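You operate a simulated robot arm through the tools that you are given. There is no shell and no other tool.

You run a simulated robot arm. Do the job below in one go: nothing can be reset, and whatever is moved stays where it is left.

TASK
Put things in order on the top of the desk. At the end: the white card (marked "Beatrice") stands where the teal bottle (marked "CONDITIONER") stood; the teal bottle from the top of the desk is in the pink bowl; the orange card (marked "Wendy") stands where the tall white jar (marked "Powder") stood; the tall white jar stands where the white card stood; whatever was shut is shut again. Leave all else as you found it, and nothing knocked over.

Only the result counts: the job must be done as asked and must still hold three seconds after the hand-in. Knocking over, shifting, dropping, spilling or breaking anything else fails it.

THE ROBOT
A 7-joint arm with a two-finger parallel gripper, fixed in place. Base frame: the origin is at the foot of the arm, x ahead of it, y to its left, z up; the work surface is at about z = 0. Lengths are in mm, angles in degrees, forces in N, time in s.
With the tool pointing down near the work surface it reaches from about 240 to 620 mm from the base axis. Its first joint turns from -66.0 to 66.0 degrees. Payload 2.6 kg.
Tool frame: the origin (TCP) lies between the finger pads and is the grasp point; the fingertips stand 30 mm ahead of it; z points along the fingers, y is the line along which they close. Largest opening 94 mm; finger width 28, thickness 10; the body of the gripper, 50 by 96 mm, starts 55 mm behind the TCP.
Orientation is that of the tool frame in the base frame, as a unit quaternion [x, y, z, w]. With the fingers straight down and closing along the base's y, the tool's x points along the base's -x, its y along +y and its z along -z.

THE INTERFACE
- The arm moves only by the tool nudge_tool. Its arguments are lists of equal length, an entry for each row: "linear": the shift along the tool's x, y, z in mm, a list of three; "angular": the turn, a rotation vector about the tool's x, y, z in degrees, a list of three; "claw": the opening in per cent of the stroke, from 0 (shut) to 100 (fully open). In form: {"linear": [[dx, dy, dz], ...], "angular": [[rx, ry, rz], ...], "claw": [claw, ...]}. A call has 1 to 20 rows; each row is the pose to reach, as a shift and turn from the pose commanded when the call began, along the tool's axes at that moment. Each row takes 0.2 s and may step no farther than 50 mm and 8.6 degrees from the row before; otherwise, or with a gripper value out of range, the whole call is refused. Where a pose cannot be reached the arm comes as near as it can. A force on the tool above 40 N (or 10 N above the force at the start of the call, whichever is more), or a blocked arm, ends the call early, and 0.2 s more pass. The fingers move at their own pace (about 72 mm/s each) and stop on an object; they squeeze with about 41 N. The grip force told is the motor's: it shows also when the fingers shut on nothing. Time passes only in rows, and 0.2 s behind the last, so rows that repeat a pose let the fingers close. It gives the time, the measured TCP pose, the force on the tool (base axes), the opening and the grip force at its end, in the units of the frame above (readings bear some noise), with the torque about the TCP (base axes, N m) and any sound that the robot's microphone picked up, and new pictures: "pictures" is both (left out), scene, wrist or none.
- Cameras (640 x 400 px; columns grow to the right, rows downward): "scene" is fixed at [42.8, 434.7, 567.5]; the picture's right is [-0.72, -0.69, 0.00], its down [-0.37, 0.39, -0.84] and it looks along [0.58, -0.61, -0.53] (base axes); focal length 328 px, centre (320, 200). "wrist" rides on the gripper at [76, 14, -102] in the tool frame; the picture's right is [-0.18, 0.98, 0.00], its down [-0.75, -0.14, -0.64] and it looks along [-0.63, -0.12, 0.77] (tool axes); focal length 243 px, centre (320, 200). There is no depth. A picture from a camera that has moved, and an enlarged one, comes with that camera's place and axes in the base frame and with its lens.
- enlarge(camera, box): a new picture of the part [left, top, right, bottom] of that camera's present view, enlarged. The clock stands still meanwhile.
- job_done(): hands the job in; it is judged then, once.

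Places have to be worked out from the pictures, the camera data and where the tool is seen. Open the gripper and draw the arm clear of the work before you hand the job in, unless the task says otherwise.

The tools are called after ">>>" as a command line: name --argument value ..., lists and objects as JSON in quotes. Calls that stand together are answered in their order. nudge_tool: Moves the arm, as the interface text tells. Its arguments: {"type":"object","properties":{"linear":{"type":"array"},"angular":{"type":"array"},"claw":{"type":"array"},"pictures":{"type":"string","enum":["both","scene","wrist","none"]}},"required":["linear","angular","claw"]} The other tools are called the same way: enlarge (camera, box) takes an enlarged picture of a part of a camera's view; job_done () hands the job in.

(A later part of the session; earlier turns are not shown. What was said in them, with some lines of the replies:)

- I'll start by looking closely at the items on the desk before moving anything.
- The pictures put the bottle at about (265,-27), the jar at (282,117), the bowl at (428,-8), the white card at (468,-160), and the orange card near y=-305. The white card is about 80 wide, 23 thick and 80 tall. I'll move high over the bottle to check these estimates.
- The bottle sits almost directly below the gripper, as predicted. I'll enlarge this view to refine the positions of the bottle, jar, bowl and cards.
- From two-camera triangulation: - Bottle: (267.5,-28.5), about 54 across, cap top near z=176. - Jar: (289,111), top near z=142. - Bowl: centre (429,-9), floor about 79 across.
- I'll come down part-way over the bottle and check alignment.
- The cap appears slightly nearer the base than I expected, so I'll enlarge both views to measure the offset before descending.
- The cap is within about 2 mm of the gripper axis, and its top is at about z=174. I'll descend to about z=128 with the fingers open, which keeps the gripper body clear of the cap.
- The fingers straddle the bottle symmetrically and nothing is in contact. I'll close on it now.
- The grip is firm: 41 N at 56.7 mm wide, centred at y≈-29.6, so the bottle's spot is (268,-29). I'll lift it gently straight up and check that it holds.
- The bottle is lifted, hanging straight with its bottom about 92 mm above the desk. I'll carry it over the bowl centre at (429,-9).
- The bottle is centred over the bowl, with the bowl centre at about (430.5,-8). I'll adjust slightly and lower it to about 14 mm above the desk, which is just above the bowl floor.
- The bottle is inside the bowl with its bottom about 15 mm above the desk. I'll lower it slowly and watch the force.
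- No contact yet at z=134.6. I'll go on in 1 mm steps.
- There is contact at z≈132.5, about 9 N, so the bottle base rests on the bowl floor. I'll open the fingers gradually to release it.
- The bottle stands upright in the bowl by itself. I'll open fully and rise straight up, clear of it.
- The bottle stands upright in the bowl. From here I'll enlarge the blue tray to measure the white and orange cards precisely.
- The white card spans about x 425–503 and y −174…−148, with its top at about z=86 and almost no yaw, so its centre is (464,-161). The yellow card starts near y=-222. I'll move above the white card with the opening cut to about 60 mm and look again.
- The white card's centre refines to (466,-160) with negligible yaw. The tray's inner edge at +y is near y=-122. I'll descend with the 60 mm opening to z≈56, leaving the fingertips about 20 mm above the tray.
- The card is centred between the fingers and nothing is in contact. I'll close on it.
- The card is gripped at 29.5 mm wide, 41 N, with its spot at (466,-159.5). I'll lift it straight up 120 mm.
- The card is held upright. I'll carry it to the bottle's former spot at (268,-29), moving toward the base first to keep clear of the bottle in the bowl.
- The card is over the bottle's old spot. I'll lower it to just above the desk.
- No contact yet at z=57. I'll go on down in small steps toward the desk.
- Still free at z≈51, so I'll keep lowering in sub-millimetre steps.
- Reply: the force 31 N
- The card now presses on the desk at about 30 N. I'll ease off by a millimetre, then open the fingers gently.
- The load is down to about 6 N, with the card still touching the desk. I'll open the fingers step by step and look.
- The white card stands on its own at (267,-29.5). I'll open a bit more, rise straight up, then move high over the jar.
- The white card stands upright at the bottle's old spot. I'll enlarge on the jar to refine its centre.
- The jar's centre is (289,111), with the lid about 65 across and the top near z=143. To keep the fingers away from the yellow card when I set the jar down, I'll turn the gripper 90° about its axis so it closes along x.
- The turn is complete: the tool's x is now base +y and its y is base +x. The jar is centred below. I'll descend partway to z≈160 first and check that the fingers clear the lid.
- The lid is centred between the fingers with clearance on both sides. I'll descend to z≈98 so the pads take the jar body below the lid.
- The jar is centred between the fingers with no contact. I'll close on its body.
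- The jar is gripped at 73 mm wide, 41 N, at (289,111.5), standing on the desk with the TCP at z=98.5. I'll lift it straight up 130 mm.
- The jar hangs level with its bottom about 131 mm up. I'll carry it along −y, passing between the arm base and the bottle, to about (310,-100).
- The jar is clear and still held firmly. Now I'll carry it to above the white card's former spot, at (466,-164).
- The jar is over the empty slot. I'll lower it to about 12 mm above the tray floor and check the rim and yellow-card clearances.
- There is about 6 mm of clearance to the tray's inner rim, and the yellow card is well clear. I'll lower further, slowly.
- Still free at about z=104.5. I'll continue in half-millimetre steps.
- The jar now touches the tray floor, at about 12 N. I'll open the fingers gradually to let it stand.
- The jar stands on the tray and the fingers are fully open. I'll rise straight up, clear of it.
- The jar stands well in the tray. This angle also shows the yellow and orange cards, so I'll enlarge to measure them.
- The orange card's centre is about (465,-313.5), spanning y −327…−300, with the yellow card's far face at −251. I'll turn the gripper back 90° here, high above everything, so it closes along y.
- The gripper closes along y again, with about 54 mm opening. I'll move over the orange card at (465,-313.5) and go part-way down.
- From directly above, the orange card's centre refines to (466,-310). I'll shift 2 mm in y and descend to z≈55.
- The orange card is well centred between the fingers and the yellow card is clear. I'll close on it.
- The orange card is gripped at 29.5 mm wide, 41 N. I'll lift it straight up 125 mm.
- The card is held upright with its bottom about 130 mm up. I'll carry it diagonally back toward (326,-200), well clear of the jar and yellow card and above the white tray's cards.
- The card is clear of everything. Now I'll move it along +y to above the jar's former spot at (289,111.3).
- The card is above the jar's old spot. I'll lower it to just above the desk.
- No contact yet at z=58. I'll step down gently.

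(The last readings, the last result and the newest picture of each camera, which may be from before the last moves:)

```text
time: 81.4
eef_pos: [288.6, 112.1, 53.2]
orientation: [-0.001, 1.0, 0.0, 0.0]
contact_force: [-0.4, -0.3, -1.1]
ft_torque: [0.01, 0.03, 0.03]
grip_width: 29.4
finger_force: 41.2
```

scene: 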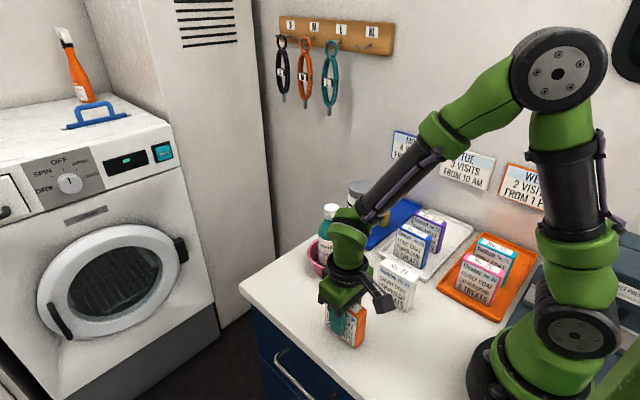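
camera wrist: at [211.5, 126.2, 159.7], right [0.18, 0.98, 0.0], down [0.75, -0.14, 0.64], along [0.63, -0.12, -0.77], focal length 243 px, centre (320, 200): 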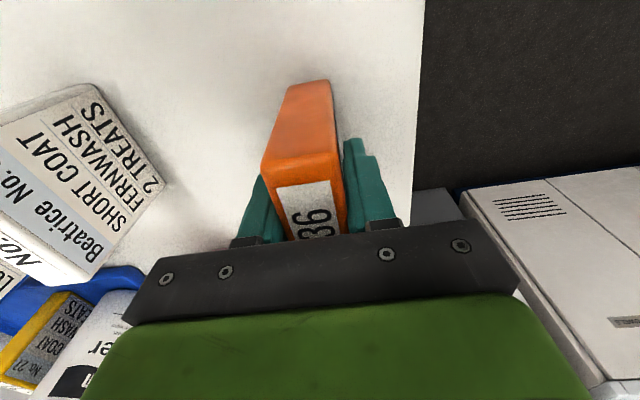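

>>> nudge_tool --linear '[[0, 0, 0.5], [0, 0, 1], [0, 0, 1.5], [0, 0, 1.5]]' --angular '[[0, 0, 0], [0, 0, 0], [0, 0, 0], [0, 0, 0]]' --claw '[5, 5, 5, 5]' --pictures "none"

```text
time: 82.4
eef_pos: [289.5, 111.5, 52.9]
orientation: [0.0, 1.0, 0.001, 0.0]
contact_force: [-0.4, 0.4, 0.3]
ft_torque: [-0.02, 0.02, 0.02]
grip_width: 29.5
finger_force: 40.7
```

Still free. I'll continue in 0.4 mm steps.

>>> nudge_tool --linear '[[0, 0, 0.4], [0, 0, 0.8], [0, 0, 1.2], [0, 0, 1.2]]' --angular '[[0, 0, 0], [0, 0, 0], [0, 0, 0], [0, 0, 0]]' --claw '[5, 5, 5, 5]' --pictures "none"

```text
time: 83.4
eef_pos: [289.0, 111.4, 52.0]
orientation: [0.0, 1.0, 0.0, 0.0]
contact_force: [0.2, -2.5, 15.9]
ft_torque: [-0.11, 0.32, 0.02]
grip_width: 29.2
finger_force: 40.9
```

The card touches the desk, at about 16 N. I'll open the fingers gradually.

>>> nudge_tool --linear '[[0, 0, -0.4], [0, 0, -0.4], [0, 0, -0.4], [0, 0, -0.4], [0, 0, -0.4], [0, 0, -0.4], [0, 0, -0.4]]' --angular '[[0, 0, 0], [0, 0, 0], [0, 0, 0], [0, 0, 0], [0, 0, 0], [0, 0, 0], [0, 0, 0]]' --claw '[5, 33, 36, 42, 50, 62, 70]' --pictures "both"

```text
time: 85.0
eef_pos: [288.7, 111.6, 51.9]
orientation: [0.0, 1.0, 0.0, 0.0]
contact_force: [-0.1, 0.2, -1.2]
ft_torque: [0.0, 0.02, 0.03]
grip_width: 66.0
finger_force: 0.1
camera wrist: at [212.0, 125.9, 153.1], right [0.18, 0.98, 0.0], down [0.75, -0.14, 0.64], along [0.63, -0.12, -0.77], focal length 243 px, centre (320, 200)
```

scene: 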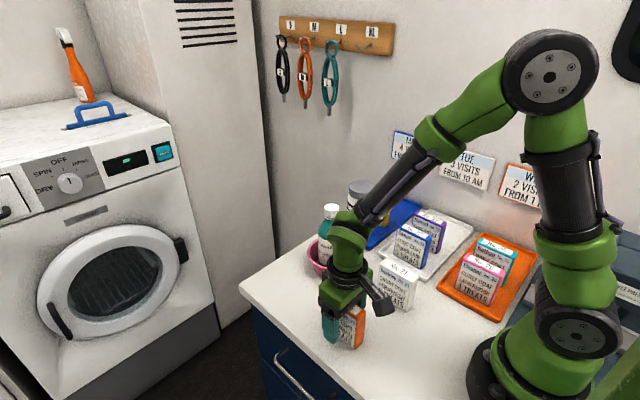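
wrist: 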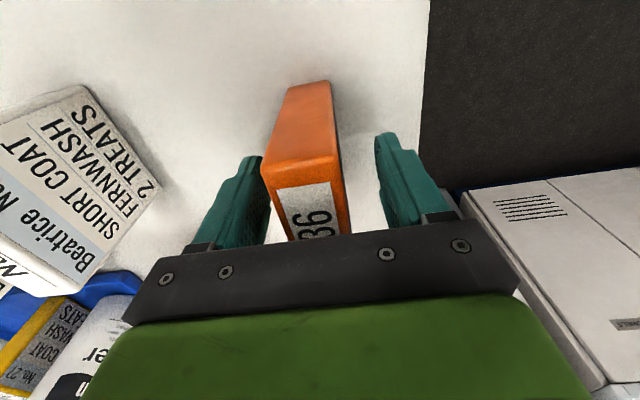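

The orange card stands by itself with the fingers clear. I'll rise straight up, then draw the arm back to a high, clear pose.

>>> nudge_tool --linear '[[0, 0, -5], [0, 0, -16], [0, 0, -36], [0, 0, -62], [0, 0, -92], [0, 0, -124], [0, 0, -158], [0, 0, -192], [0, 0, -222], [0, 0, -240], [0, 0, -240]]' --angular '[[0, 0, 0], [0, 0, 0], [0, 0, 0], [0, 0, 0], [0, 0, 0], [0, 0, 0], [0, 0, 0], [0, 0, 0], [0, 0, 0], [0, 0, 0], [0, 0, 0]]' --claw '[72, 72, 72, 72, 80, 100, 100, 100, 100, 100, 100]' --pictures "both"

```text
time: 87.4
eef_pos: [290.0, 111.3, 290.8]
orientation: [0.0, 1.0, 0.0, 0.0]
contact_force: [0.0, -0.1, -0.3]
ft_torque: [0.03, 0.0, 0.03]
grip_width: 94.1
finger_force: 0.0
camera wrist: at [213.4, 125.3, 392.1], right [0.18, 0.98, 0.0], down [0.75, -0.14, 0.64], along [0.63, -0.12, -0.77], focal length 243 px, centre (320, 200)
```

scene: 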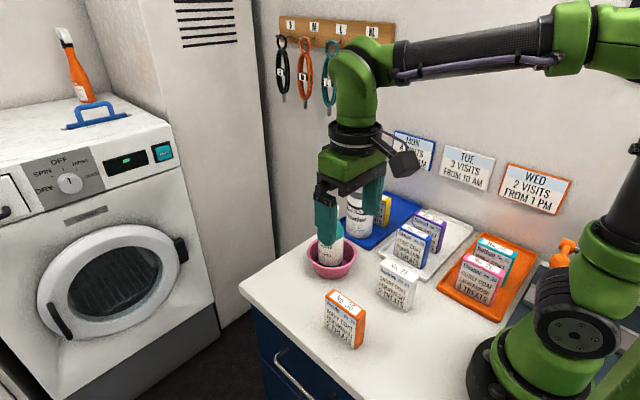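
wrist: 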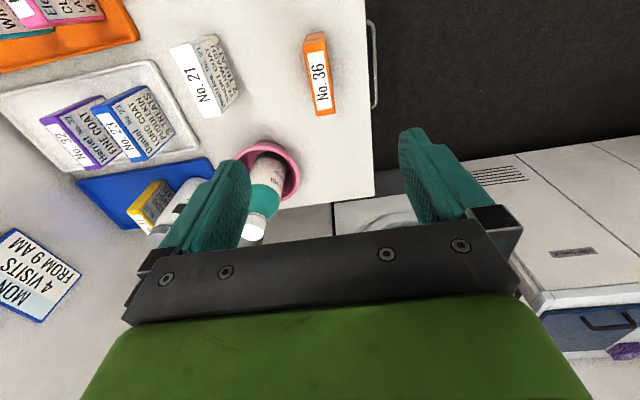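

Everything is in place. I'll move the arm back to near its starting pose, high above the desk, for an unobstructed final check.

>>> nudge_tool --linear '[[-5, -25, 0], [-13, -60, 0], [-22, -100, 0], [-31, -140, 0], [-40, -180, 0], [-49, -220, 0], [-55, -248, 0], [-57, -261, 0], [-57, -261, 0]]' --angular '[[0, 0, 0], [0, 0, 0], [0, 0, 0], [0, 0, 0], [0, 0, 0], [0, 0, 0], [0, 0, 0], [0, 0, 0], [0, 0, 0]]' --claw '[100, 100, 100, 100, 100, 100, 100, 100, 100]' --pictures "both"

>>> enlarge --camera "scene" --box '[290, 170, 450, 270]'

>>> enlarge --camera "scene" --box '[290, 250, 450, 360]'

```text
time: 89.4
eef_pos: [346.6, -151.4, 292.7]
orientation: [-0.001, 1.0, 0.001, 0.0]
contact_force: [-0.2, -0.1, 0.0]
ft_torque: [0.01, -0.04, 0.02]
grip_width: 94.1
finger_force: 0.1
camera wrist: at [269.5, -136.0, 393.1], right [0.18, 0.98, 0.0], down [0.75, -0.14, 0.64], along [0.63, -0.12, -0.77], focal length 243 px, centre (320, 200)
```

scene: 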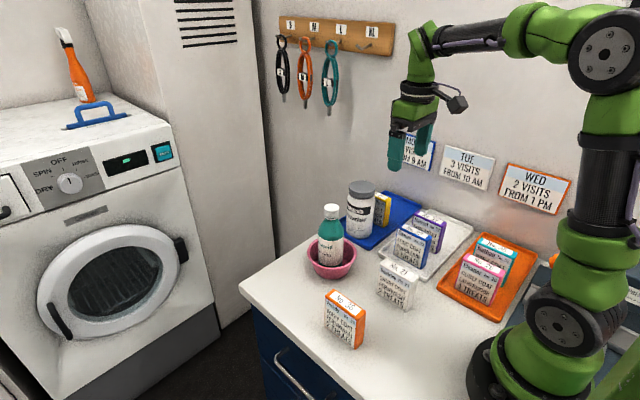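
wrist: 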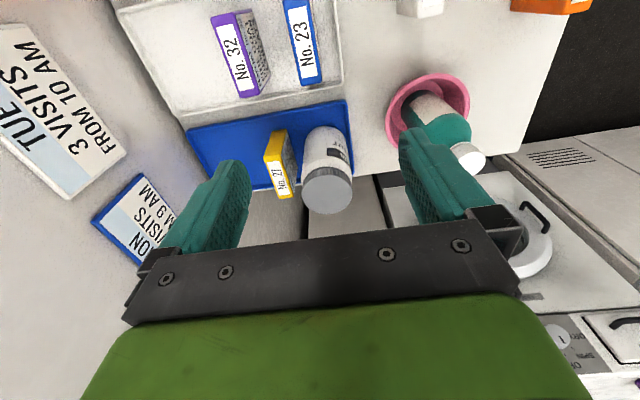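

```text
4.00 times, centred on (370, 220) of scene
camera zoom: at [42.8, 434.7, 567.5], right [-0.72, -0.69, 0.0], down [-0.37, 0.39, -0.84], along [0.58, -0.61, -0.53], focal length 1314 px, centre (120, 120)
```

zoom: 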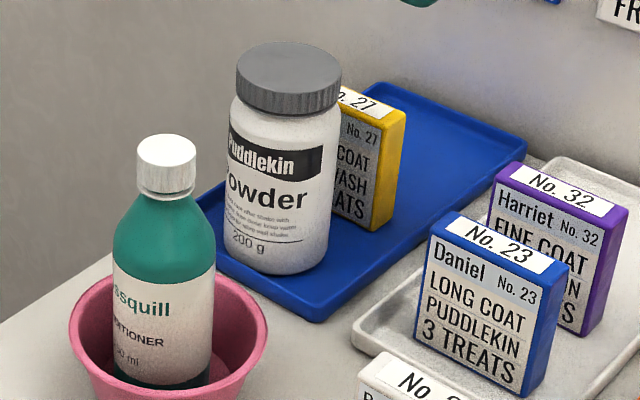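

```text
3.64 times, centred on (370, 305) of scene
camera zoom: at [42.8, 434.7, 567.5], right [-0.72, -0.69, 0.0], down [-0.37, 0.39, -0.84], along [0.58, -0.61, -0.53], focal length 1194 px, centre (138, -182)
```

zoom: 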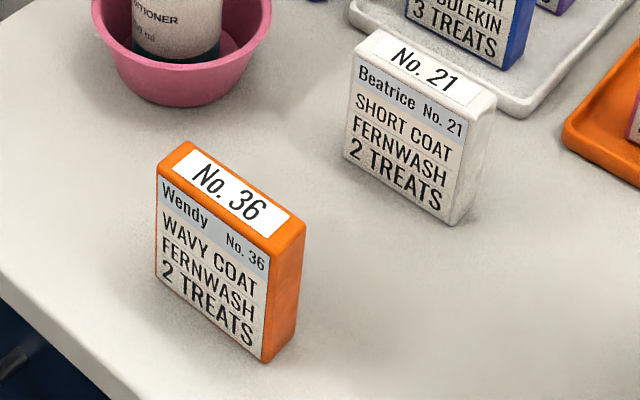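

The final check shows:
- The white card is at the bottle's spot.
- The bottle stands upright in the unmoved bowl.
- The jar stands at the white card's spot in the tray.
- The orange card is at the jar's spot.

Nothing else was touched or opened, the gripper is open and the arm is clear, so I'll hand the job in.

>>> job_done

```text
The job is handed in.
```

The desk is rearranged as you asked, and I've handed the job in. The last pictures show everything upright and the other items where they were.

- **Teal bottle:** it stands upright in the pink bowl. The bowl did not move.
- **White card ("Beatrice"):** it stands where the teal bottle stood.
- **Tall white jar ("Powder"):** it stands in the blue tray where the white card stood. I set it about 4 mm further from the tray's edge than the card's centre so that it clears the rim.
- **Orange card ("Wendy"):** it stands where the jar stood.

I opened nothing, so there was nothing to shut again. The gripper is open and the arm is drawn up clear of the desk.
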